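You operate a simulated robot arm through the tools that you are given. There is no shell and no other tool.

You are at the controls of a simulated robot arm. One attempt, no reset.

JOB
Square and clamp the sheets, then brush the dust off the top one.
Fine: both fences of the steel tray go in first; draw the long fence back before brushing; use the brush on the white bench and put it back. What is to be rubbed or washed off counts as gone when no trace of it is left.

Only the result counts: the job must be done as asked and must still hold three seconds after the hand-in. Knocking over, shifting, dropping, spilling or breaking anything else fails it. Flat cloth is picked up by pressing the open fingertips on it (5 to 10 N) and closing them slowly along it; thin cloth reads only 2 to 8 mm in the jaws.

ROBOT AND FRAMES
A 7-joint arm with a fingered hand, fixed in place. Base frame: the origin is on the floor under the middle of its stand, x ahead of it, y to its left, z up; the work surface is at about z = 806. Lengths are in mm, angles in rad, forces in N, time in s.
It reaches about 1333 mm from its shoulder. Its first joint turns from -1.204 to 3.002 rad. Payload 5 kg.
Tool frame: the origin (TCP) lies between the finger pads and is the grasp point; the fingertips stand 32 mm ahead of it; z points along the fingers, y is the line along which they close. The gripper opens to 160 mm; its body begins 89 mm behind the TCP. The gripper is a hand of 3 fingers: y runs from the thumb to the fingers, the wrist lies at [0, 0, -252] in the tool frame, and closing takes about 1.5 s.
Orientation is that of the tool frame in the base frame, as a unit quaternion [w, x, y, z]. With the fingers straight down and closing along the base's y, the tool's x points along the base's -x, its y along +y and its z along -z.

CONTROLS
- The arm moves only by the tool play_rows. Its argument "steps" is a list of rows, each a list of 6 numbers: the turn, a rotation vector about the tool's x, y, z in units of 180 degrees (1.0 is 180 degrees), then the shift along the tool's x, y, z in units of 400 mm (1.0 is 400 mm). In form: [[ax, ay, az, x, y, z], ...]. A call has 1 to 20 rows; each row is the pose to reach, as a shift and turn from the pose commanded when the call began, along the tool's axes at that moment. "jaw" is the gripper command, from -1 (shut) to 1 (fully open), values between in proportion, set as the call begins (left out, the last holds). A call with a number of a shift or a turn outside -1 to 1 is refused whole. A row lasts 0.2 s, in which the tool goes at most 50 mm and 0.15 rad; a call with a longer step from one row to the next is refused whole, and so is a gripper value outside its range. A pose out of reach is approached as far as the arm can. The call stops where the force on the tool passes 40 N (or 10 N more than at its start, if that is more) or the arm is blocked; 0.2 s more then pass. Each finger travels about 108 mm/s and halts on what it meets, pressing with about 32 N; the grip force reading is that of the motor and also rises with nothing between the fingers. The clock runs only during rows and for 0.2 s after the last one: add rows that repeat a pose to give the fingers time. It gives the time, the measured TCP pose, the force on the tool (base axes), the opening and the grip force at its end, in the units of the frame above (readings bear some noise), with the torque about the TCP (base axes, N m) and any sound that the robot's microphone picked up.
- Cameras (640 x 400 px; columns grow to the right, rows downward): "scene" is fixed at [231.3, 491.1, 1564]; the picture's right is [-0.96, -0.27, 0.00], its down [-0.14, 0.50, -0.86] and it looks along [0.23, -0.83, -0.52] (base axes); focal length 376 px, centre (320, 200). "wrist" rides on the gripper at [65, -4, -116] in the tool frame; the picture's right is [0.06, 1.00, 0.00], its down [-0.87, 0.05, -0.49] and it looks along [-0.49, 0.03, 0.87] (tool axes); focal length 261 px, centre (320, 200). There is no depth. A picture from a camera that has moved, and an enlarged one, comes with that camera's place and axes in the base frame and with its lens. The place of the scene camera against the robot may be out by one fixed shift of up to 25 mm in any direction.
- capture(camera): a new picture of that camera. No time passes.
- move_column(by): slides the trunk up (or, below 0, down) by that many mm; the arm rides with it, the base frame stays. It gives what a move gives, with no picture.
- curl_fingers(finger1, finger2, thumb_bend): sets how far each is bent, from 0 (flat) to 1 (curled in); at 0.3 the hand is open as for a grip, at 0.7 the pads meet at the TCP. One left out holds its place. A second passes; each finger stops where it meets its share of the squeeze, and holds until it gets a number again. A gripper value or a shape takes the hand back. It gives what a move gives, with no picture; readings hold the bend of each and the force on the fingers (four entries, about 0 where the hand has none), thumb and palm.
- preshape(shape): the hand has 3 fingers and takes this shape, open, in about a second: jaw (thumb against the fingers, like two jaws); tri (thumb and two fingers); tip (a fingertip pinch); poke (one finger out to press); point (the index stretched); flat (the hand flat); cup (the hand cupped); fist (a fist). The gripper value then closes the fingers along that shape, each until it touches; the sizes above hold for jaw. It gives what a move gives, with no picture.
- enlarge(camera, box): a new picture of the part [left, top, right, bottom] of that camera's present view, enlarged. No time passes.
- hand_in(): hands the job in; it is judged then, once.

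Nothing tells you positions but the pictures and the camera data. Unless the task says otherwise, let go and move clear before handing in.

The tools are called after ">>>" as name(argument=value, ...) on one line, values as JSON. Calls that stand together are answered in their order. play_rows: Moves the arm, as the interface text tells. Its arguments: {"type":"object","properties":{"steps":{"type":"array","items":{"type":"array","items":{"type":"number"}}},"jaw":{"type":"number"}},"required":["steps"]} The other tools are called the same way: move_column (by) moves the trunk up or down; preshape (shape) gives the hand a shape; curl_fingers (finger1, finger2, thumb_bend) moves the fingers one by one; capture (camera) takes a picture; enlarge (camera, box) takes an enlarged picture of a part of a camera's view; hand_in () hands the job in.

At the start:

```text
time: 0.0
tcp_pos: [466.4, -650.6, 1125.7]
tool_rot: [0.0, 0.0, 1.0, 0.0]
wrist_force: [0.3, 0.3, -0.3]
wrist_torque: [0.02, 0.0, 0.01]
finger_gap: 159.7
finger_force: 0.1
shape: jaw
bend: [0.3, 0.3, 0.3]
finger forces: [0.0, 0.1, 0.1, 0.0, 0.0, 0.0]
trunk travel left (down, up): [-525.0, 415.0]
```

scene: 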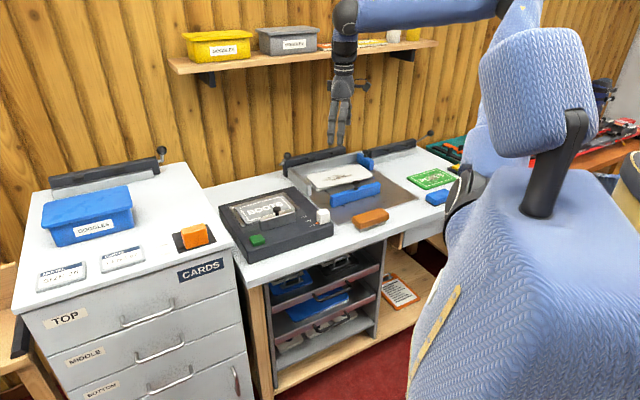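
wrist: 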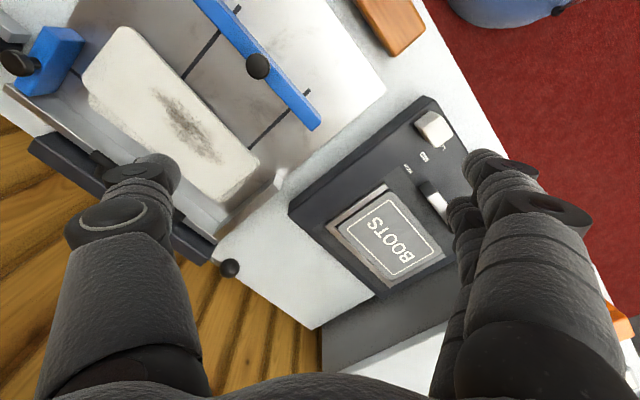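

I see a white bench with a steel tray that holds a stack of sheets, with blue fences, a dark BOOTS box, and an orange brush or block. I'll look closer before I move anything.

>>> enlarge(camera="scene", box=[270, 130, 470, 255])

>>> enlarge(camera="wrist", box=[0, 0, 320, 200])

>>> enlarge(camera="scene", box=[200, 160, 360, 260])

>>> capture(camera="wrist")

```text
3.20 times, centred on (370, 192) of scene
camera zoom: at [231.3, 491.1, 1564.0], right [-0.96, -0.27, 0.0], down [-0.14, 0.5, -0.86], along [0.23, -0.83, -0.52], focal length 1202 px, centre (160, 224)
```

zoom: 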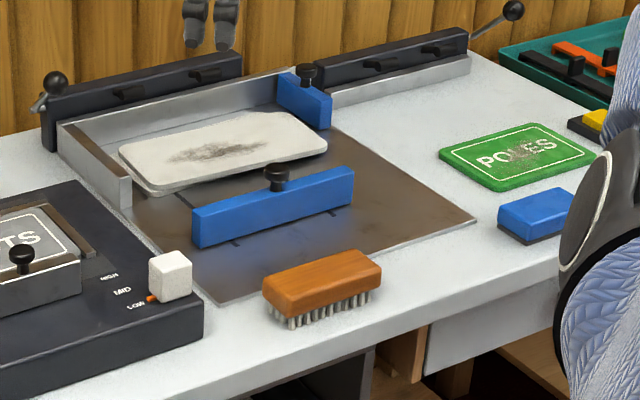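

```text
2.00 times, centred on (160, 100) of wrist
camera zoom: at [400.9, -653.9, 1241.1], right [-0.06, 1.0, 0.0], down [0.87, 0.05, 0.49], along [0.49, 0.03, -0.87], focal length 521 px, centre (640, 400)
```

zoom: 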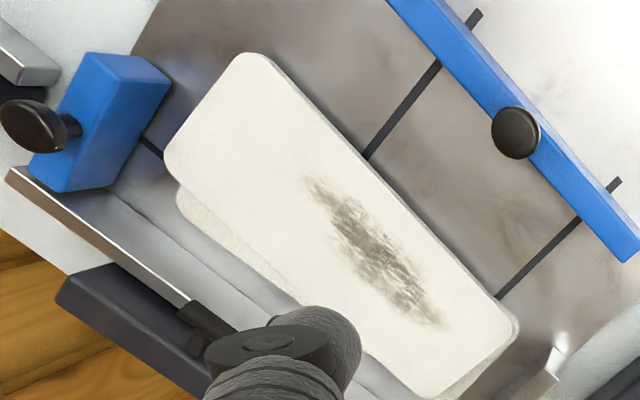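

```text
4.00 times, centred on (280, 210) of scene
camera zoom: at [231.3, 491.1, 1564.0], right [-0.96, -0.27, 0.0], down [-0.14, 0.5, -0.86], along [0.23, -0.83, -0.52], focal length 1502 px, centre (480, 160)
```

zoom: 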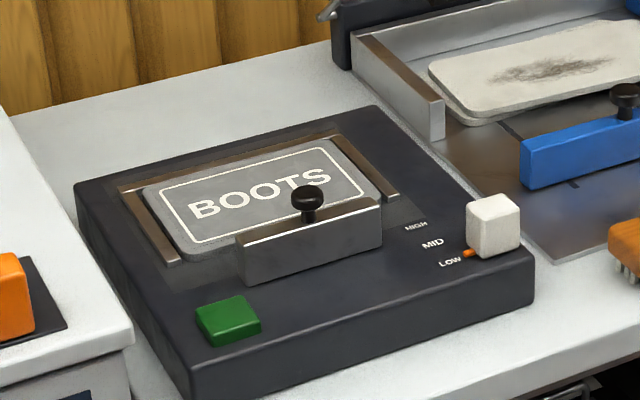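

```text
taken
camera wrist: at [400.9, -653.9, 1241.1], right [-0.06, 1.0, 0.0], down [0.87, 0.05, 0.49], along [0.49, 0.03, -0.87], focal length 261 px, centre (320, 200)
```

wrist: 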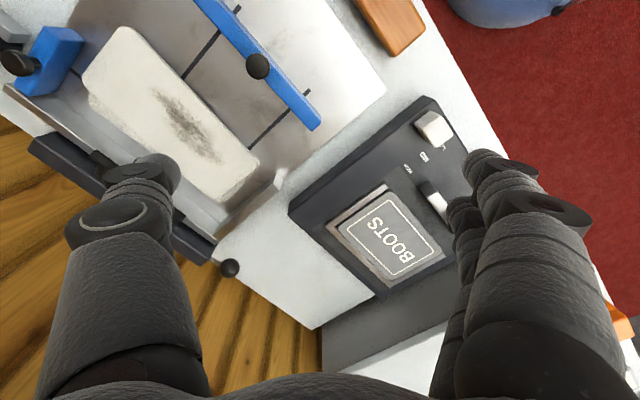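

The steel tray has a back wall, a left side wall, a short blue fence on the right and a long blue fence in front. I take the wood-topped block with bristles to be the brush. Next I'll look at the dark bars with ball levers, which are probably the clamp.

>>> enlarge(camera="scene", box=[275, 135, 375, 198])

>>> enlarge(camera="scene", box=[350, 125, 450, 188])

>>> enlarge(camera="scene", box=[30, 130, 190, 230])

>>> enlarge(camera="scene", box=[340, 180, 440, 243])

>>> enlarge(camera="scene", box=[420, 100, 480, 210])

```text
6.35 times, centred on (325, 166) of scene
camera zoom: at [231.3, 491.1, 1564.0], right [-0.96, -0.27, 0.0], down [-0.14, 0.5, -0.86], along [0.23, -0.83, -0.52], focal length 2384 px, centre (288, 413)
```

zoom: 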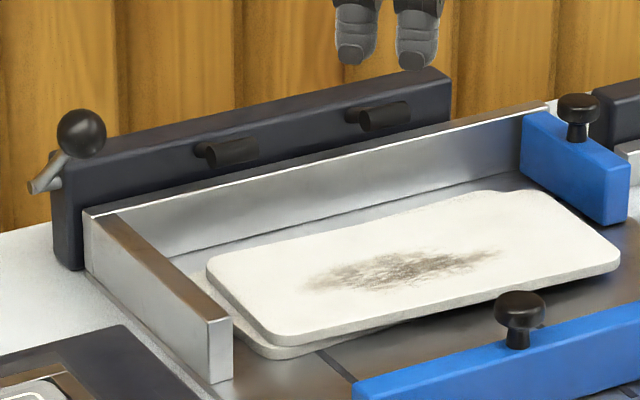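

```text
6.35 times, centred on (400, 156) of scene
camera zoom: at [231.3, 491.1, 1564.0], right [-0.96, -0.27, 0.0], down [-0.14, 0.5, -0.86], along [0.23, -0.83, -0.52], focal length 2384 px, centre (-188, 476)
```

zoom: 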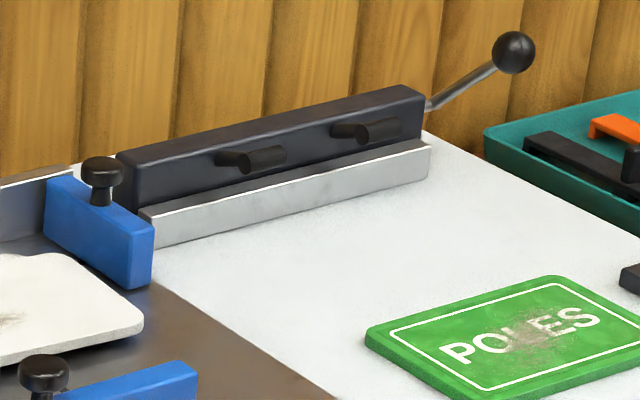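

```text
4.00 times, centred on (110, 180) of scene
camera zoom: at [231.3, 491.1, 1564.0], right [-0.96, -0.27, 0.0], down [-0.14, 0.5, -0.86], along [0.23, -0.83, -0.52], focal length 1502 px, centre (1160, 280)
```

zoom: 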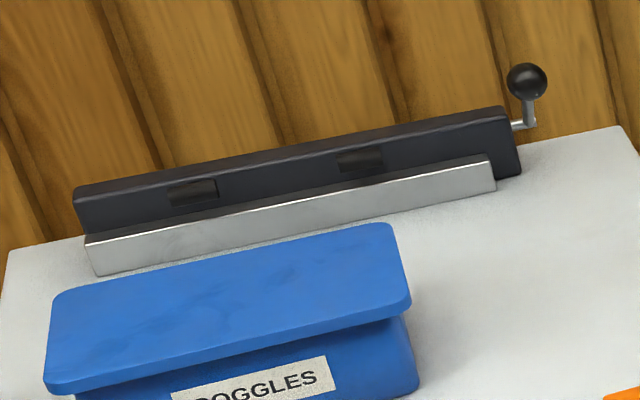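

```text
6.35 times, centred on (390, 212) of scene
camera zoom: at [231.3, 491.1, 1564.0], right [-0.96, -0.27, 0.0], down [-0.14, 0.5, -0.86], along [0.23, -0.83, -0.52], focal length 2384 px, centre (-124, 127)
```

zoom: 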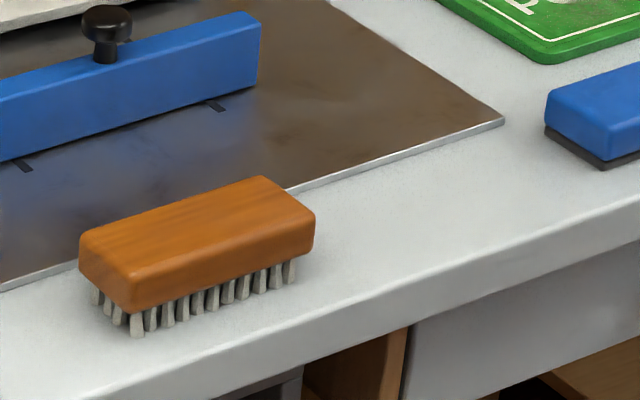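

```text
3.64 times, centred on (450, 155) of scene
camera zoom: at [231.3, 491.1, 1564.0], right [-0.96, -0.27, 0.0], down [-0.14, 0.5, -0.86], along [0.23, -0.83, -0.52], focal length 1366 px, centre (-153, 364)
```

zoom: 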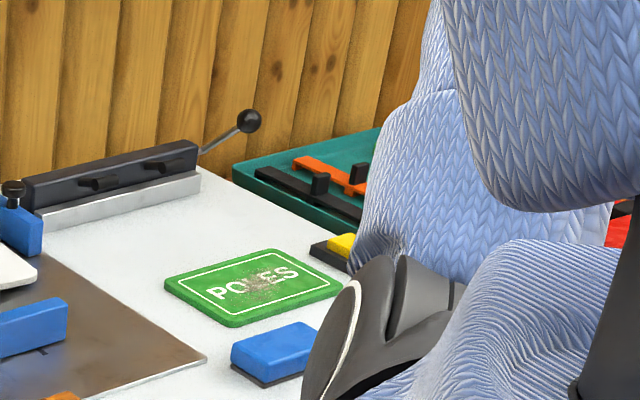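

The tray clamp looks like a bar at the back with two fingers and a crank lever with a ball at its left end. I'll turn the hand so the wrist camera faces the tray and back wall, which gives me positions I can measure.

>>> play_rows(steps=[[0, 0, 0.0455, 0, 0.03, 0], [0, 0, 0.091, 0, 0.06, 0], [0, 0, 0.1364, 0, 0.09, 0], [0, 0, 0.1818, 0, 0.12, 0], [0, 0, 0.2273, 0, 0.15, 0], [0, 0, 0.2727, 0, 0.18, 0], [0, 0, 0.3182, 0, 0.21, 0], [0, 0, 0.3636, 0, 0.24, 0], [0, 0, 0.4091, 0, 0.27, 0], [0, 0, 0.4545, 0, 0.3, 0], [0, 0, 0.5, 0, 0.33, 0]], jaw=1)

>>> capture(camera="wrist")

```text
time: 2.4
tcp_pos: [464.1, -516.1, 1126.9]
tool_rot: [0.0, 0.708, 0.706, 0.0]
wrist_force: [-1.1, 0.3, -0.5]
wrist_torque: [-0.04, 0.0, -0.01]
finger_gap: 160.0
finger_force: 0.1
shape: jaw
bend: [0.3, 0.3, 0.3]
finger forces: [0.1, 0.0, 0.0, 0.0, 0.1, 0.0]
trunk travel left (down, up): [-525.0, 415.0]
```

```text
taken
camera wrist: at [461.2, -451.6, 1240.7], right [1.0, 0.06, 0.0], down [0.05, -0.87, 0.49], along [0.03, -0.49, -0.87], focal length 261 px, centre (320, 200)
```

wrist: 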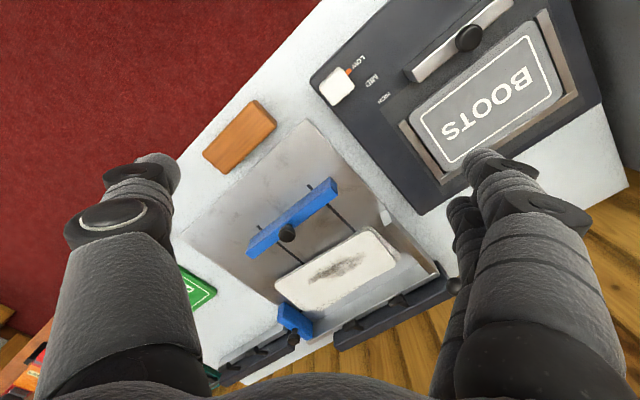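

The bench and tray sit at about 41° to the base axes. I'll line the tool up with the tray and look straight across it toward the clamp.

>>> play_rows(steps=[[0, 0, -0.038, -0.07, -0.053, 0], [0, 0, -0.076, -0.14, -0.107, 0], [0, 0, -0.115, -0.21, -0.16, 0], [0, 0, -0.153, -0.28, -0.213, 0], [0, 0, -0.191, -0.35, -0.267, 0], [0, 0, -0.2294, -0.4175, -0.32, 0]])

>>> capture(camera="wrist")

>>> enlarge(camera="wrist", box=[160, 100, 480, 300])

```text
time: 3.8
tcp_pos: [338.6, -685.7, 1126.0]
tool_rot: [0.0, 0.411, 0.912, 0.0]
wrist_force: [0.5, 0.0, 0.2]
wrist_torque: [-0.02, -0.02, 0.01]
finger_gap: 159.9
finger_force: 0.0
shape: jaw
bend: [0.3, 0.3, 0.3]
finger forces: [0.0, 0.1, 0.0, 0.0, 0.0, 0.0]
trunk travel left (down, up): [-525.0, 415.0]
```

```text
taken
camera wrist: at [293.0, -638.9, 1240.8], right [0.71, 0.71, 0.0], down [0.62, -0.62, 0.49], along [0.35, -0.35, -0.87], focal length 261 px, centre (320, 200)
```

wrist: 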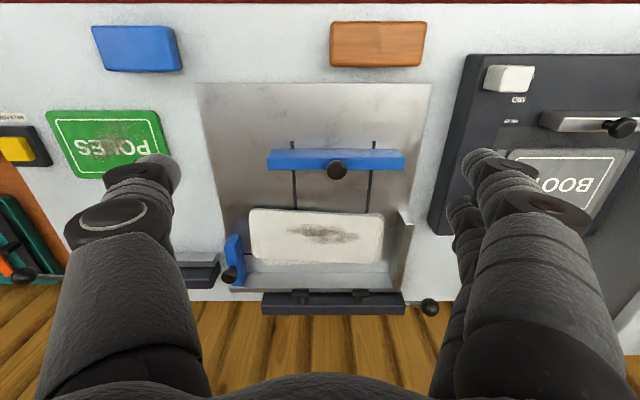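

```text
2.00 times, centred on (320, 200) of wrist
camera zoom: at [293.0, -638.9, 1240.8], right [0.71, 0.71, 0.0], down [0.62, -0.62, 0.49], along [0.35, -0.35, -0.87], focal length 521 px, centre (320, 200)
```

zoom: 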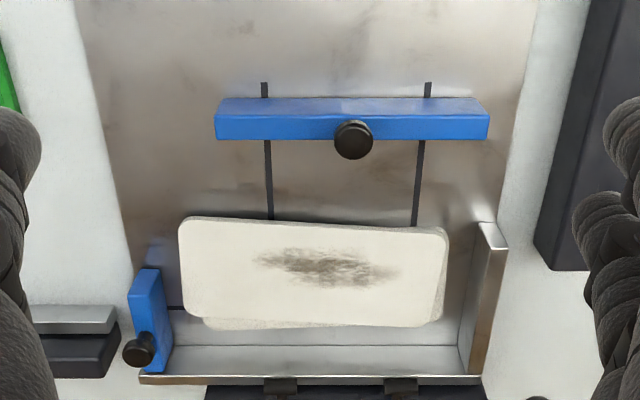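

The tray is at 45° to the base. It spans roughly 360 mm along the bench and 400 mm toward the wall. I'll go closer to the clamp and its lever, keeping the fingers well above everything.

>>> play_rows(steps=[[0, 0, -0.003, -0.0711, 0.0733, 0.038], [0, 0, -0.006, -0.142, 0.1465, 0.077], [0, 0, -0.01, -0.2133, 0.22, 0.115], [0, 0, -0.013, -0.2843, 0.293, 0.153], [0, 0, -0.016, -0.3554, 0.366, 0.192], [0, 0, -0.0194, -0.4265, 0.4395, 0.23]])

>>> capture(camera="wrist")

>>> enlarge(camera="wrist", box=[190, 180, 450, 343])

```text
time: 5.2
tcp_pos: [582.0, -697.5, 1034.5]
tool_rot: [0.0, 0.384, 0.923, 0.0]
wrist_force: [0.0, 1.0, -0.4]
wrist_torque: [0.03, 0.05, 0.01]
finger_gap: 159.9
finger_force: 0.0
shape: jaw
bend: [0.3, 0.3, 0.3]
finger forces: [0.0, 0.0, 0.0, 0.0, 0.1, 0.0]
trunk travel left (down, up): [-525.0, 415.0]
```

```text
taken
camera wrist: at [533.6, -652.7, 1149.4], right [0.66, 0.75, 0.0], down [0.65, -0.58, 0.49], along [0.37, -0.33, -0.87], focal length 261 px, centre (320, 200)
```

wrist: 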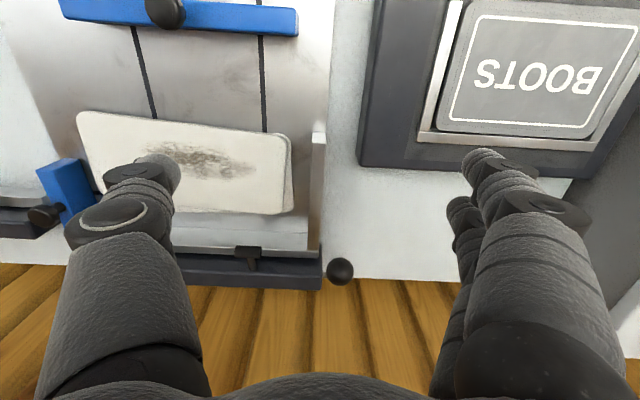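

```text
2.45 times, centred on (320, 262) of wrist
camera zoom: at [533.6, -652.7, 1149.4], right [0.66, 0.75, 0.0], down [0.65, -0.58, 0.49], along [0.37, -0.33, -0.87], focal length 640 px, centre (320, 49)
```

zoom: 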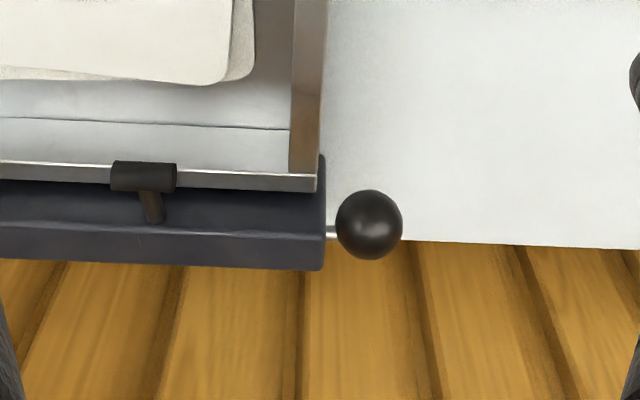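

The clamp has T-shaped arms on a shaft along the bar, with a crank and ball at the left end. I'll go around to the lever's side and tilt the camera flatter to see its angle and the arms.

>>> play_rows(steps=[[0, 0, 0.0455, -0.01, 0.0427, 0], [0, 0, 0.091, -0.02, 0.0855, 0], [0, 0, 0.1364, -0.03, 0.128, 0], [0, 0, 0.1818, -0.04, 0.171, 0], [0, 0, 0.2273, -0.05, 0.2136, 0], [0, 0, 0.2727, -0.06, 0.256, 0], [0, 0, 0.3182, -0.07, 0.299, 0], [0, 0, 0.3636, -0.08, 0.342, 0], [0, 0, 0.4091, -0.09, 0.3845, 0], [0, 0, 0.4545, -0.1, 0.427, 0], [0, 0, 0.5, -0.1125, 0.47, 0]])

>>> capture(camera="wrist")

>>> capture(camera="scene")

```text
time: 7.6
tcp_pos: [748.4, -594.5, 1034.7]
tool_rot: [-0.001, 0.925, 0.38, -0.001]
wrist_force: [-0.4, 0.2, 0.4]
wrist_torque: [-0.02, 0.02, 0.04]
finger_gap: 159.8
finger_force: 0.1
shape: jaw
bend: [0.3, 0.3, 0.3]
finger forces: [0.0, 0.0, 0.0, 0.1, 0.0, 0.0]
trunk travel left (down, up): [-525.0, 415.0]
```

```text
taken
camera wrist: at [791.4, -545.1, 1149.7], right [0.75, -0.67, 0.0], down [-0.58, -0.65, 0.49], along [-0.33, -0.37, -0.87], focal length 261 px, centre (320, 200)
```

wrist: 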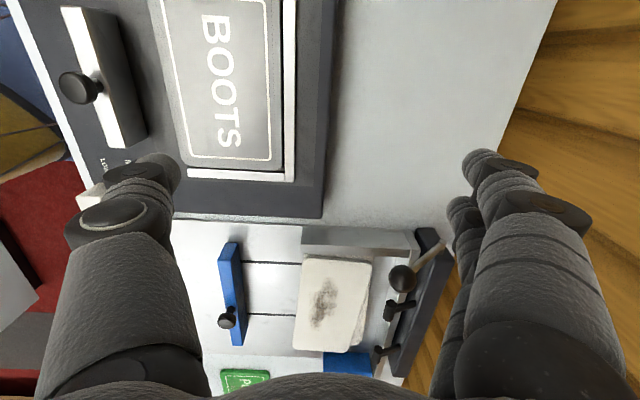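

```text
taken
```

scene: 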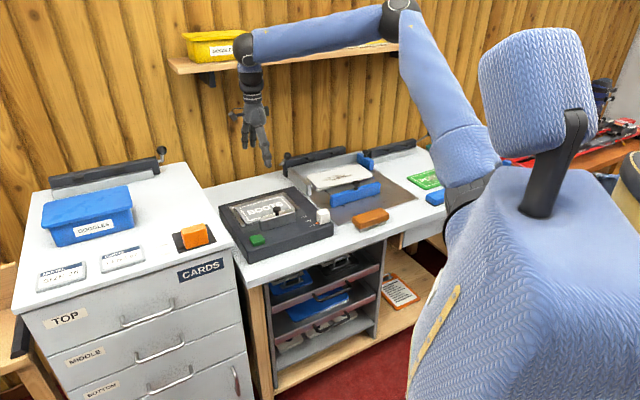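

>>> enlarge(camera="wrist", box=[220, 200, 480, 362])

>>> play_rows(steps=[[0, -0.037, 0, 0, 0.02, 0.01], [0, -0.074, 0, 0, 0.04, 0.02], [0, -0.111, 0, 0, 0.06, 0.04], [0, -0.148, 0, 0, 0.08, 0.06], [0, -0.185, 0, 0, 0.1, 0.08], [0, -0.222, 0, 0, 0.12, 0.1]])

>>> capture(camera="wrist")

```text
2.46 times, centred on (350, 281) of wrist
camera zoom: at [791.4, -545.1, 1149.7], right [0.75, -0.67, 0.0], down [-0.58, -0.65, 0.49], along [-0.33, -0.37, -0.87], focal length 642 px, centre (246, 1)
```

zoom: 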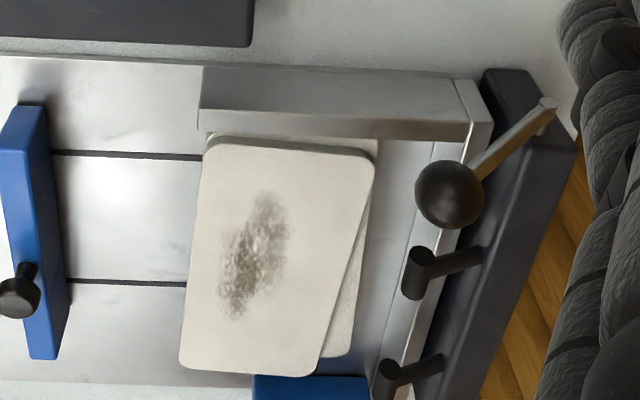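

```text
time: 9.0
tcp_pos: [711.5, -657.2, 951.6]
tool_rot: [0.119, 0.886, 0.369, -0.254]
wrist_force: [-0.8, 0.0, 0.6]
wrist_torque: [-0.01, -0.05, 0.0]
finger_gap: 160.0
finger_force: 0.0
shape: jaw
bend: [0.3, 0.3, 0.3]
finger forces: [0.1, 0.0, 0.0, 0.1, 0.0, 0.1]
out of reach, approached as far as the arm can: row 4, 5, 6
trunk travel left (down, up): [-525.0, 415.0]
```

```text
taken
camera wrist: at [789.2, -568.7, 1013.3], right [0.75, -0.66, -0.01], down [-0.3, -0.36, 0.88], along [-0.59, -0.66, -0.47], focal length 261 px, centre (320, 200)
```

wrist: 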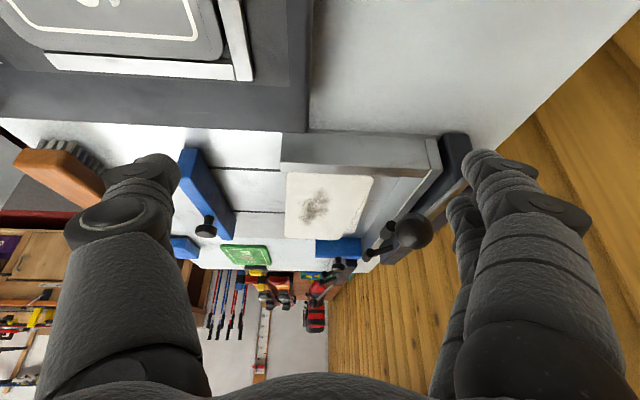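

>>> enlarge(camera="wrist", box=[320, 130, 480, 280])

```text
2.67 times, centred on (400, 205) of wrist
camera zoom: at [789.2, -568.7, 1013.3], right [0.75, -0.66, -0.01], down [-0.3, -0.36, 0.88], along [-0.59, -0.66, -0.47], focal length 695 px, centre (107, 187)
```

zoom: 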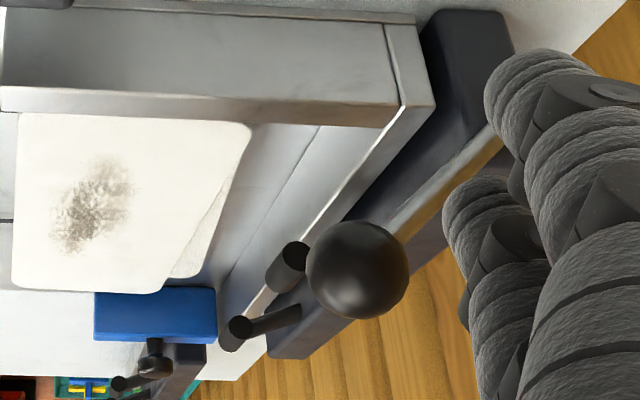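

The lever points forward and up at about 41°, with its ball near (R −47, B 1053, z 931). Here R runs along the tray toward the lever side and B runs toward the wall. The last pose was at the limit of reach, so I'll check with a null move before backing out.

>>> play_rows(steps=[[0, 0, 0, 0, 0, 0]])

```text
time: 9.4
tcp_pos: [711.0, -656.5, 951.6]
tool_rot: [0.119, 0.886, 0.37, -0.254]
wrist_force: [0.2, -0.4, 0.0]
wrist_torque: [-0.02, 0.02, -0.06]
finger_gap: 160.0
finger_force: 0.0
shape: jaw
bend: [0.3, 0.3, 0.3]
finger forces: [0.1, 0.0, 0.1, 0.1, 0.0, 0.1]
trunk travel left (down, up): [-525.0, 415.0]
```

>>> play_rows(steps=[[0, 0.045, 0, -0.03, -0.03, -0.0475], [0, 0.09, 0, -0.06, -0.06, -0.095], [0, 0.135, 0, -0.09, -0.09, -0.1425], [0, 0.18, 0, -0.12, -0.12, -0.19]])

```text
time: 10.4
tcp_pos: [677.2, -622.8, 1036.9]
tool_rot: [0.01, 0.921, 0.388, 0.005]
wrist_force: [-0.6, -0.8, -0.2]
wrist_torque: [0.05, -0.05, 0.0]
finger_gap: 159.9
finger_force: 0.0
shape: jaw
bend: [0.3, 0.3, 0.3]
finger forces: [0.0, 0.0, 0.0, 0.1, 0.0, 0.0]
trunk travel left (down, up): [-525.0, 415.0]
```

>>> play_rows(steps=[[0, 0, 0, -0.089, -0.0445, 0], [0, 0, 0, -0.178, -0.089, 0], [0, 0, 0, -0.267, -0.1335, 0], [0, 0, 0, -0.356, -0.178, 0], [0, 0, 0, -0.445, -0.2225, 0]])

>>> capture(camera="wrist")

>>> enlarge(camera="wrist", box=[190, 130, 450, 293])

```text
time: 11.6
tcp_pos: [491.2, -688.7, 1036.8]
tool_rot: [0.011, 0.922, 0.387, 0.004]
wrist_force: [-1.0, -0.6, -0.5]
wrist_torque: [0.04, -0.02, 0.04]
finger_gap: 159.8
finger_force: 0.1
shape: jaw
bend: [0.3, 0.3, 0.3]
finger forces: [0.0, 0.0, 0.0, 0.2, 0.1, 0.0]
trunk travel left (down, up): [-525.0, 415.0]
```

```text
taken
camera wrist: at [531.9, -637.0, 1151.8], right [0.76, -0.65, 0.02], down [-0.58, -0.65, 0.49], along [-0.31, -0.39, -0.87], focal length 261 px, centre (320, 200)
```

wrist: 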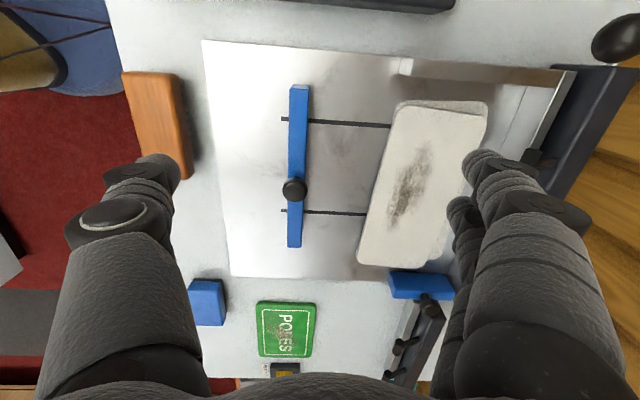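

```text
2.45 times, centred on (320, 212) of wrist
camera zoom: at [531.9, -637.0, 1151.8], right [0.76, -0.65, 0.02], down [-0.58, -0.65, 0.49], along [-0.31, -0.39, -0.87], focal length 640 px, centre (320, 172)
```

zoom: 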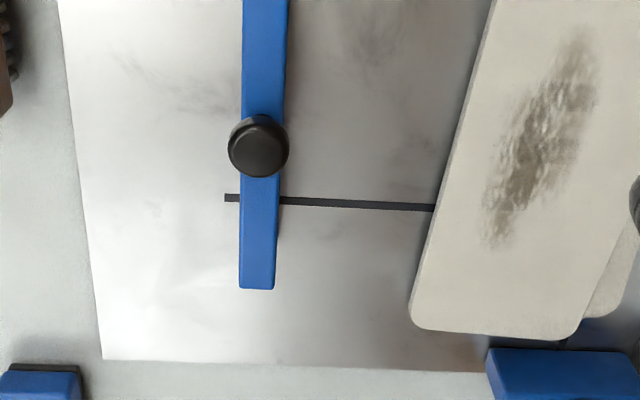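

The long fence's knob top is at about R −219, B 814, z 873, and the knob is 29 mm across. I'll go above it with the jaws closing along B, so I can both push and pull the fence by the knob.

>>> play_rows(steps=[[0.002, 0, 0.001, -0.05, -0.014, 0.067], [0.004, 0, 0.0015, -0.1, -0.028, 0.134], [0.006, 0, 0.002, -0.15, -0.042, 0.2], [0.0075, 0, 0.003, -0.1998, -0.056, 0.267]])

>>> capture(camera="wrist")

>>> enlarge(camera="scene", box=[270, 110, 430, 235])

```text
time: 12.6
tcp_pos: [420.1, -732.0, 926.6]
tool_rot: [0.0, 0.923, 0.384, 0.0]
wrist_force: [0.5, 0.4, 0.4]
wrist_torque: [-0.02, 0.0, 0.0]
finger_gap: 159.9
finger_force: 0.1
shape: jaw
bend: [0.3, 0.3, 0.3]
finger forces: [0.0, 0.0, 0.0, 0.1, 0.0, 0.0]
trunk travel left (down, up): [-525.0, 415.0]
```

```text
taken
camera wrist: at [463.7, -682.1, 1041.3], right [0.75, -0.66, 0.0], down [-0.57, -0.65, 0.49], along [-0.32, -0.37, -0.87], focal length 261 px, centre (320, 200)
```

wrist: 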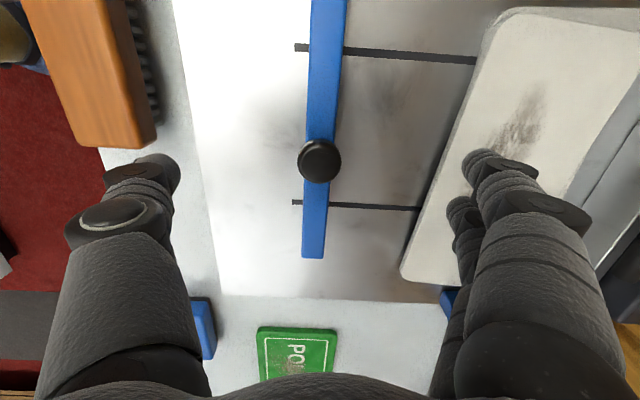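

```text
3.20 times, centred on (350, 172) of scene
camera zoom: at [231.3, 491.1, 1564.0], right [-0.96, -0.27, 0.0], down [-0.14, 0.5, -0.86], along [0.23, -0.83, -0.52], focal length 1202 px, centre (224, 288)
```

zoom: 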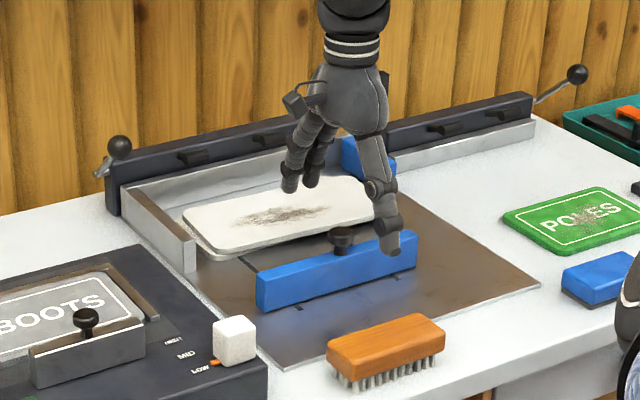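

The TCP is centred over the knob. I'll go down around it and close slowly.

>>> play_rows(steps=[[0, 0, 0, 0, 0, 0.06], [0, 0, 0, 0, 0, 0.12]])

>>> play_rows(steps=[[0, 0, 0, 0, 0, 0], [0, 0, 0, 0, 0, 0], [0, 0, 0, 0, 0, 0], [0, 0, 0, 0, 0, 0], [0, 0, 0, 0, 0, 0], [0, 0, 0, 0, 0, 0], [0, 0, 0, 0, 0, 0]], jaw=-0.65)

>>> capture(camera="wrist")

>>> enlarge(camera="scene", box=[270, 110, 430, 235])

```text
time: 13.2
tcp_pos: [419.0, -730.8, 880.4]
tool_rot: [0.0, 0.923, 0.384, 0.0]
wrist_force: [0.1, -0.5, 0.2]
wrist_torque: [0.03, 0.03, -0.01]
finger_gap: 159.9
finger_force: 0.0
shape: jaw
bend: [0.3, 0.3, 0.3]
finger forces: [0.1, 0.1, 0.0, 0.1, 0.1, 0.0]
trunk travel left (down, up): [-525.0, 415.0]
```

```text
time: 14.8
tcp_pos: [420.6, -729.7, 879.6]
tool_rot: [0.0, 0.923, 0.384, -0.001]
wrist_force: [0.1, 0.3, 0.1]
wrist_torque: [0.0, 0.02, -0.01]
finger_gap: 28.4
finger_force: 0.0
shape: jaw
bend: [0.73, 0.73, 0.7]
finger forces: [0.1, 0.0, 0.0, 0.1, 0.0, 0.1]
trunk travel left (down, up): [-525.0, 415.0]
```

```text
taken
camera wrist: at [463.0, -681.5, 993.9], right [0.75, -0.66, 0.0], down [-0.57, -0.65, 0.49], along [-0.33, -0.37, -0.87], focal length 261 px, centre (320, 200)
```

wrist: 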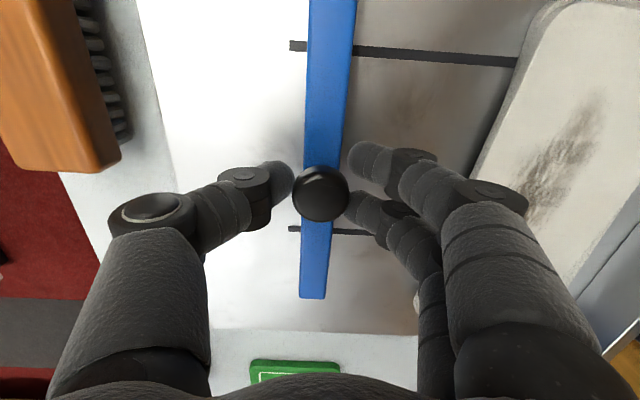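

```text
3.20 times, centred on (350, 172) of scene
camera zoom: at [231.3, 491.1, 1564.0], right [-0.96, -0.27, 0.0], down [-0.14, 0.5, -0.86], along [0.23, -0.83, -0.52], focal length 1202 px, centre (224, 288)
```

zoom: 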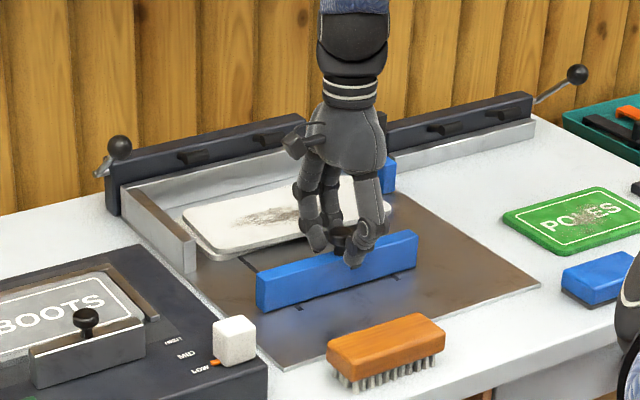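

The knob sits between thumb and fingers. I'll close onto it lightly.

>>> play_rows(steps=[[0, 0, 0, 0, 0, 0], [0, 0, 0, 0, 0, 0], [0, 0, 0, 0, 0, 0], [0, 0, 0, 0, 0, 0]], jaw=-0.8)

>>> capture(camera="wrist")

```text
time: 15.8
tcp_pos: [418.8, -732.1, 878.6]
tool_rot: [0.001, 0.923, 0.384, 0.0]
wrist_force: [-0.6, 0.1, 1.1]
wrist_torque: [-0.05, 0.0, -0.02]
finger_gap: 17.1
finger_force: 0.1
shape: jaw
bend: [0.72, 0.72, 0.7]
finger forces: [0.4, 0.4, 0.0, 0.0, 1.3, 0.0]
trunk travel left (down, up): [-525.0, 415.0]
```

```text
taken
camera wrist: at [462.9, -681.4, 993.9], right [0.75, -0.66, 0.0], down [-0.57, -0.65, 0.49], along [-0.33, -0.37, -0.87], focal length 261 px, centre (320, 200)
```

wrist: 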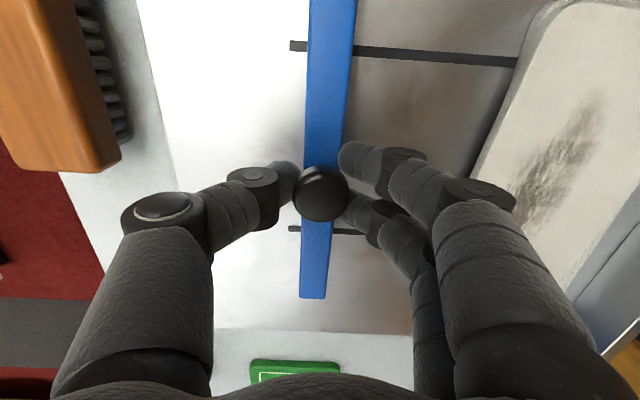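

Contact is made. I'll push the long fence toward the back wall, starting gently.

>>> play_rows(steps=[[0, 0, 0, 0, 0.02, 0], [0, 0, 0, 0, 0.04, 0], [0, 0, 0, 0, 0.06, 0], [0, 0, 0, 0, 0.08, 0], [0, 0, 0, 0, 0.1, 0]])

>>> capture(camera="wrist")

```text
time: 17.0
tcp_pos: [448.7, -760.4, 880.3]
tool_rot: [0.0, 0.923, 0.384, 0.0]
wrist_force: [0.0, 0.3, -2.1]
wrist_torque: [-0.02, -0.04, -0.03]
finger_gap: 16.5
finger_force: 0.1
shape: jaw
bend: [0.72, 0.72, 0.7]
finger forces: [0.3, 0.2, 0.0, 0.1, 1.1, 0.1]
trunk travel left (down, up): [-525.0, 415.0]
```

```text
taken
camera wrist: at [492.1, -710.5, 995.4], right [0.75, -0.66, 0.0], down [-0.57, -0.65, 0.49], along [-0.32, -0.37, -0.87], focal length 261 px, centre (320, 200)
```

wrist: 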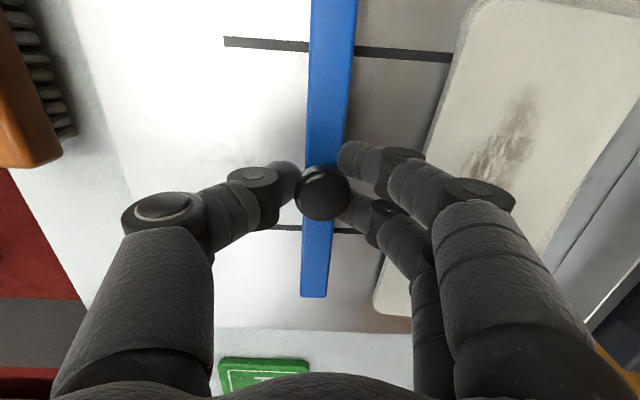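

The fence slides freely with the knob. I'll continue toward the sheets and the back wall.

>>> play_rows(steps=[[0, 0, 0, 0, 0.0175, 0], [0, 0, 0, 0, 0.035, 0], [0, 0, 0, 0, 0.0525, 0], [0, 0, 0, 0, 0.07, 0], [0, 0, 0, 0, 0.0875, 0], [0, 0, 0, 0, 0.105, 0], [0, 0, 0, 0, 0.1225, 0], [0, 0, 0, 0, 0.14, 0], [0, 0, 0, 0, 0.1575, 0]])

>>> capture(camera="wrist")

>>> enlarge(camera="scene", box=[270, 110, 430, 235])

```text
time: 19.0
tcp_pos: [493.2, -803.5, 882.7]
tool_rot: [0.0, 0.923, 0.384, -0.001]
wrist_force: [-0.8, 1.1, -1.8]
wrist_torque: [0.01, 0.02, 0.01]
finger_gap: 16.6
finger_force: 0.1
shape: jaw
bend: [0.72, 0.72, 0.7]
finger forces: [0.1, 0.0, 0.0, 0.0, 1.3, 0.1]
trunk travel left (down, up): [-525.0, 415.0]
```

```text
taken
camera wrist: at [536.6, -754.1, 996.6], right [0.75, -0.66, 0.0], down [-0.57, -0.65, 0.49], along [-0.33, -0.37, -0.87], focal length 261 px, centre (320, 200)
```

wrist: 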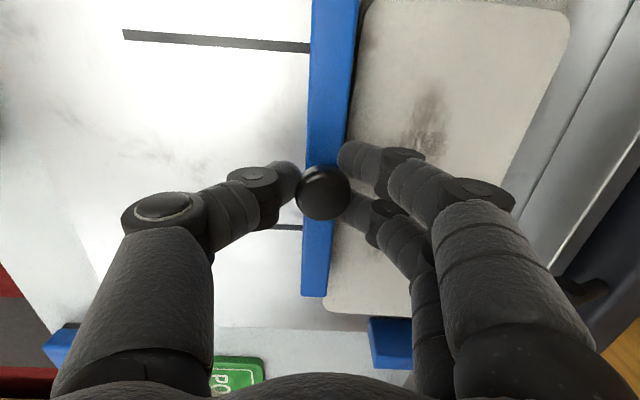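

```text
3.20 times, centred on (350, 172) of scene
camera zoom: at [231.3, 491.1, 1564.0], right [-0.96, -0.27, 0.0], down [-0.14, 0.5, -0.86], along [0.23, -0.83, -0.52], focal length 1202 px, centre (224, 288)
```

zoom: 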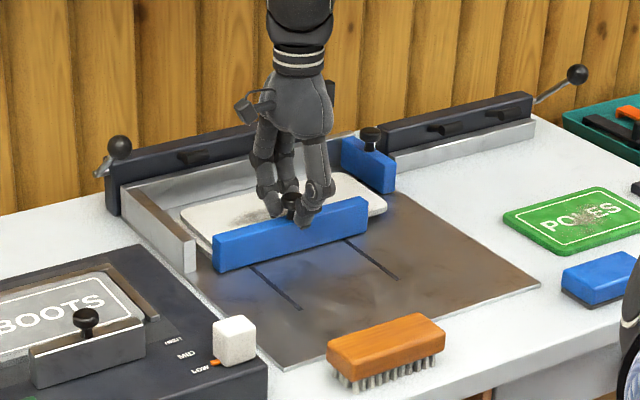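

>>> play_rows(steps=[[0, 0, 0, 0, 0.01, 0], [0, 0, 0, 0, 0.02, 0], [0, 0, 0, 0, 0.03, 0], [0, 0, 0, 0, 0.04, 0], [0, 0, 0, 0, 0.05, 0], [0, 0, 0, 0, 0.06, 0]])

>>> capture(camera="wrist")

```text
time: 20.4
tcp_pos: [510.3, -822.5, 882.6]
tool_rot: [0.0, 0.924, 0.383, -0.001]
wrist_force: [-1.5, 1.2, -1.0]
wrist_torque: [0.04, 0.0, -0.01]
finger_gap: 17.2
finger_force: 0.2
shape: jaw
bend: [0.72, 0.72, 0.7]
finger forces: [0.0, 0.1, 0.0, 0.0, 2.2, 0.1]
trunk travel left (down, up): [-525.0, 415.0]
```

```text
taken
camera wrist: at [554.5, -771.8, 996.5], right [0.75, -0.66, 0.0], down [-0.57, -0.65, 0.49], along [-0.32, -0.37, -0.87], focal length 261 px, centre (320, 200)
```

wrist: 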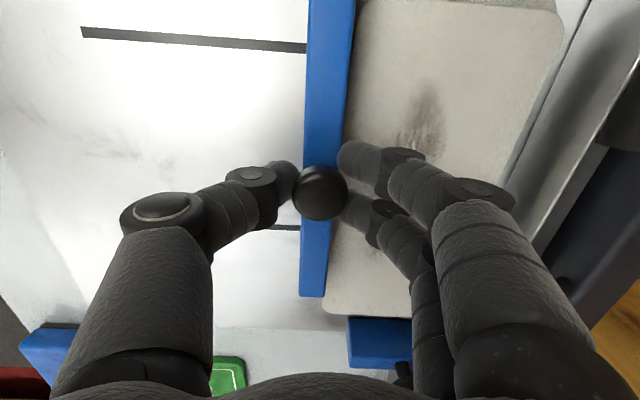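

The sheets are squaring up against the fence. I'll keep going slowly until the wall resists.

>>> play_rows(steps=[[0, 0, 0, 0, 0.0075, 0], [0, 0, 0, 0, 0.015, 0], [0, 0, 0, 0, 0.0225, 0], [0, 0, 0, 0, 0.03, 0], [0, 0, 0, 0, 0.0375, 0], [0, 0, 0, 0, 0.045, 0], [0, 0, 0, 0, 0.0525, 0], [0, 0, 0, 0, 0.06, 0]])

>>> capture(camera="wrist")

```text
time: 22.2
tcp_pos: [528.2, -839.1, 882.0]
tool_rot: [0.0, 0.923, 0.385, -0.001]
wrist_force: [-2.7, 4.2, -0.1]
wrist_torque: [0.04, 0.0, -0.03]
finger_gap: 17.3
finger_force: 0.0
shape: jaw
bend: [0.72, 0.72, 0.7]
finger forces: [0.1, 0.0, 0.0, 0.0, 4.3, 0.1]
trunk travel left (down, up): [-525.0, 415.0]
```

```text
taken
camera wrist: at [571.0, -788.7, 996.5], right [0.75, -0.66, 0.0], down [-0.57, -0.65, 0.49], along [-0.32, -0.37, -0.87], focal length 261 px, centre (320, 200)
```

wrist: 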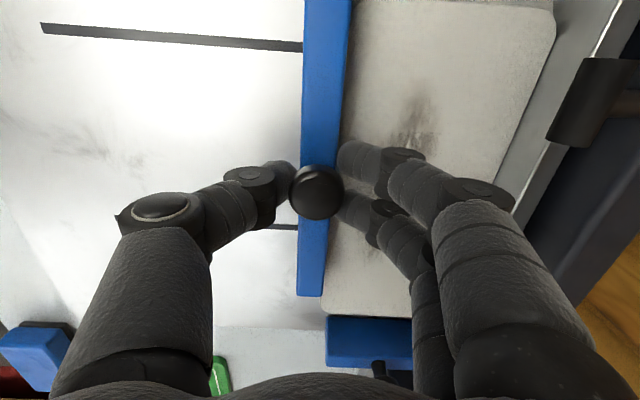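

>>> play_rows(steps=[[0, 0, 0, 0, 0.005, 0], [0, 0, 0, 0, 0.01, 0], [0, 0, 0, 0, 0.015, 0], [0, 0, 0, 0, 0.02, 0]])

>>> capture(camera="wrist")

>>> enlarge(camera="scene", box=[270, 110, 430, 235])

```text
time: 23.2
tcp_pos: [532.0, -843.2, 881.8]
tool_rot: [0.0, 0.923, 0.384, 0.0]
wrist_force: [-8.0, 8.9, 3.7]
wrist_torque: [0.18, 0.16, 0.02]
finger_gap: 19.8
finger_force: 0.0
shape: jaw
bend: [0.72, 0.72, 0.7]
finger forces: [0.0, 0.0, 0.0, 0.0, 10.7, 0.1]
trunk travel left (down, up): [-525.0, 415.0]
```

```text
taken
camera wrist: at [575.8, -793.4, 997.1], right [0.75, -0.66, 0.0], down [-0.57, -0.65, 0.49], along [-0.33, -0.37, -0.87], focal length 261 px, centre (320, 200)
```

wrist: 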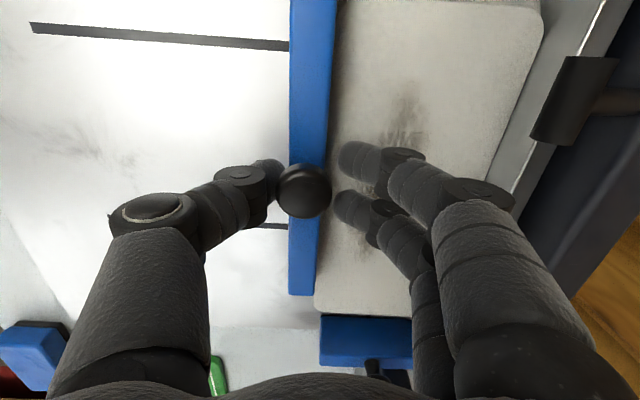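

```text
3.20 times, centred on (350, 172) of scene
camera zoom: at [231.3, 491.1, 1564.0], right [-0.96, -0.27, 0.0], down [-0.14, 0.5, -0.86], along [0.23, -0.83, -0.52], focal length 1202 px, centre (224, 288)
```

zoom: 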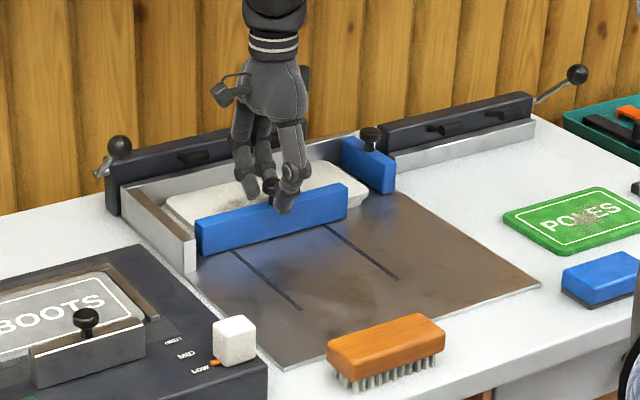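

The fence met firm resistance at about 12 N with the sheets at the back wall. I'll release, lift and look.

>>> play_rows(steps=[[0, 0, 0, 0, 0, 0], [0, 0, 0, 0, 0, 0], [0, 0, 0, 0, 0, 0], [0, 0, 0, 0, 0, 0], [0, 0, 0, 0, 0, 0], [0, 0, 0, 0, 0, -0.06], [0, 0, 0, 0, 0, -0.15], [0, 0, 0, 0, 0, -0.25]], jaw=0.3)

>>> capture(camera="wrist")

>>> enlarge(camera="scene", box=[270, 110, 430, 235])

```text
time: 25.0
tcp_pos: [533.4, -844.1, 981.3]
tool_rot: [0.001, 0.923, 0.385, 0.0]
wrist_force: [0.1, 0.2, 0.1]
wrist_torque: [-0.02, -0.02, -0.03]
finger_gap: 103.5
finger_force: 0.0
shape: jaw
bend: [0.7, 0.7, 0.67]
finger forces: [0.1, 0.1, 0.1, 0.0, 0.2, 0.0]
trunk travel left (down, up): [-525.0, 415.0]
```

```text
taken
camera wrist: at [578.0, -793.6, 1096.2], right [0.75, -0.66, 0.0], down [-0.57, -0.65, 0.49], along [-0.32, -0.37, -0.87], focal length 261 px, centre (320, 200)
```

wrist: 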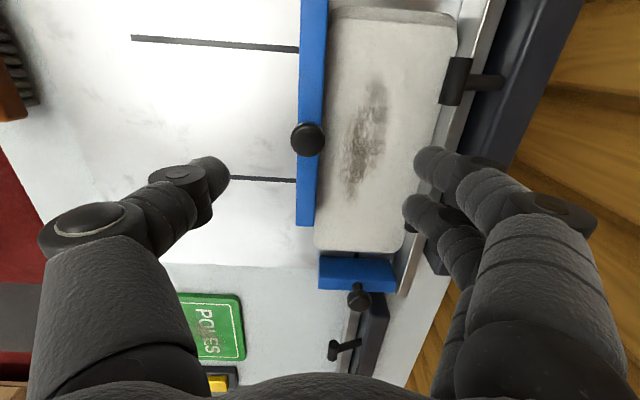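

```text
3.20 times, centred on (350, 172) of scene
camera zoom: at [231.3, 491.1, 1564.0], right [-0.96, -0.27, 0.0], down [-0.14, 0.5, -0.86], along [0.23, -0.83, -0.52], focal length 1202 px, centre (224, 288)
```

zoom: 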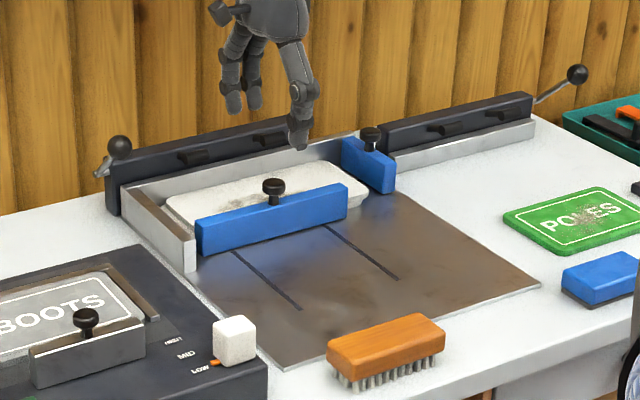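

The long fence is in and the sheets sit against the back wall. Next is the short fence, whose knob is near R −415, B 1034. I'll rotate the hand so it closes along R and hover in front of it.

>>> play_rows(steps=[[0, 0, -0.0455, -0.044, 0, 0], [0, 0, -0.091, -0.089, 0, 0], [0, 0, -0.1364, -0.133, 0, 0], [0, 0, -0.1818, -0.177, 0, 0], [0, 0, -0.2273, -0.2216, 0, 0], [0, 0, -0.2727, -0.266, 0, 0], [0, 0, -0.3182, -0.31, 0, 0], [0, 0, -0.3636, -0.3545, 0, 0], [0, 0, -0.4091, -0.399, 0, 0], [0, 0, -0.4545, -0.443, 0, 0], [0, 0, -0.5, -0.4875, 0, 0]])

>>> capture(camera="wrist")

>>> enlarge(camera="wrist", box=[190, 130, 450, 293])

>>> capture(camera="scene")

```text
time: 27.4
tcp_pos: [396.9, -983.1, 982.1]
tool_rot: [0.0, 0.381, 0.925, 0.0]
wrist_force: [-0.7, -1.2, -0.7]
wrist_torque: [0.02, 0.0, 0.01]
finger_gap: 103.7
finger_force: 0.2
shape: jaw
bend: [0.7, 0.7, 0.67]
finger forces: [0.0, 0.0, 0.0, 0.1, 0.0, 0.0]
trunk travel left (down, up): [-525.0, 415.0]
```

```text
taken
camera wrist: at [347.8, -938.6, 1096.5], right [0.66, 0.75, 0.0], down [0.66, -0.57, 0.49], along [0.37, -0.32, -0.87], focal length 261 px, centre (320, 200)
```

wrist: 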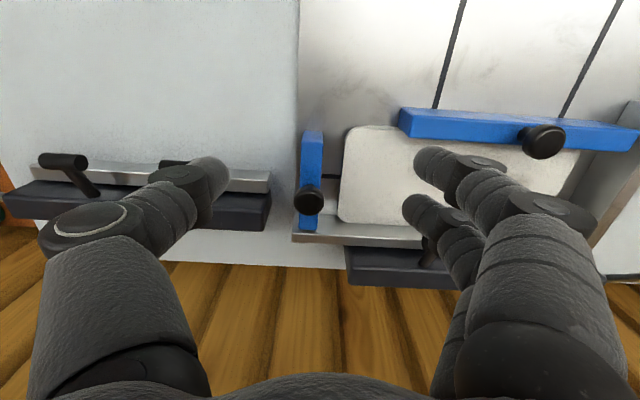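

```text
2.45 times, centred on (320, 212) of wrist
camera zoom: at [347.8, -938.6, 1096.5], right [0.66, 0.75, 0.0], down [0.66, -0.57, 0.49], along [0.37, -0.32, -0.87], focal length 640 px, centre (320, 172)
```

zoom: 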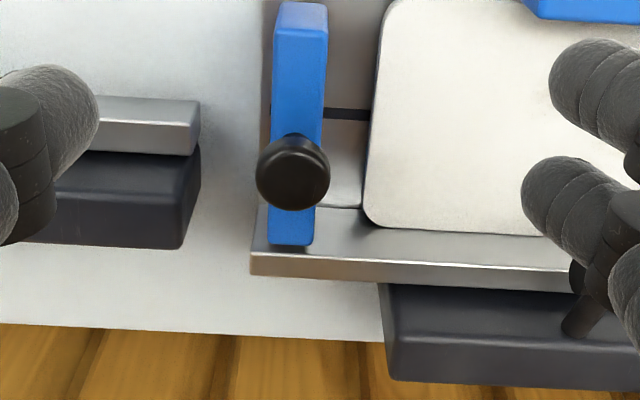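

```text
taken
```

scene: 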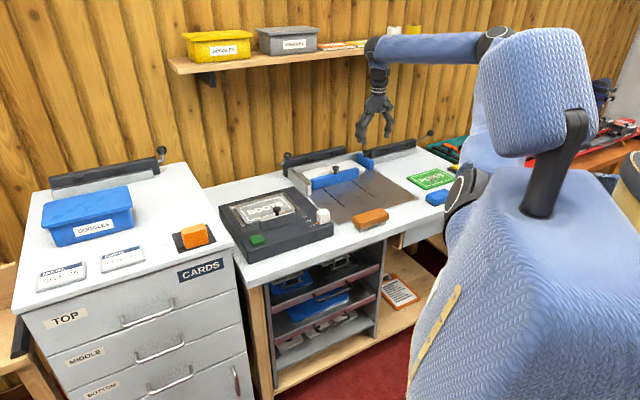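

I have a clear view now. The short fence spans R −430…−408 and B 985…1086, with its top at z 848, and there is a 25 mm gap to the sheets. I'll grip its front part between thumb and fingers, clear of the neighbouring clamp, and push it toward R+.

>>> play_rows(steps=[[0, 0, 0, -0.02, -0.005, 0.03], [0, 0, 0, -0.04, -0.008, 0.06], [0, 0, 0, -0.052, -0.011, 0.09], [0, 0, 0, -0.052, -0.011, 0.14], [0, 0, 0, -0.052, -0.011, 0.19]], jaw=-0.2)

>>> capture(camera="wrist")

>>> enlarge(camera="scene", box=[290, 100, 450, 225])

```text
time: 28.6
tcp_pos: [407.7, -1000.9, 906.7]
tool_rot: [0.001, 0.381, 0.924, 0.0]
wrist_force: [0.3, -0.4, 0.1]
wrist_torque: [0.0, -0.02, -0.02]
finger_gap: 64.6
finger_force: 0.0
shape: jaw
bend: [0.73, 0.73, 0.7]
finger forces: [0.0, 0.1, 0.0, 0.0, 0.0, 0.0]
trunk travel left (down, up): [-525.0, 415.0]
```

```text
taken
camera wrist: at [359.6, -958.1, 1021.1], right [0.66, 0.75, 0.0], down [0.66, -0.57, 0.49], along [0.37, -0.32, -0.87], focal length 261 px, centre (320, 200)
```

wrist: 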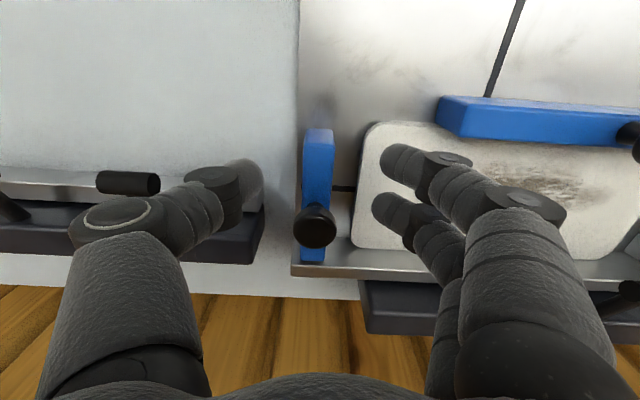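

```text
3.20 times, centred on (370, 162) of scene
camera zoom: at [231.3, 491.1, 1564.0], right [-0.96, -0.27, 0.0], down [-0.14, 0.5, -0.86], along [0.23, -0.83, -0.52], focal length 1202 px, centre (160, 320)
```

zoom: 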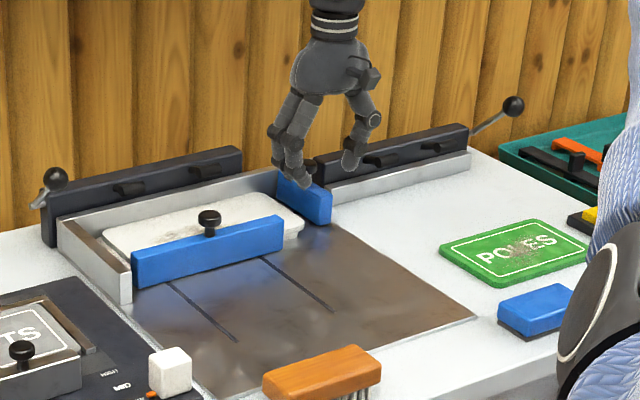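

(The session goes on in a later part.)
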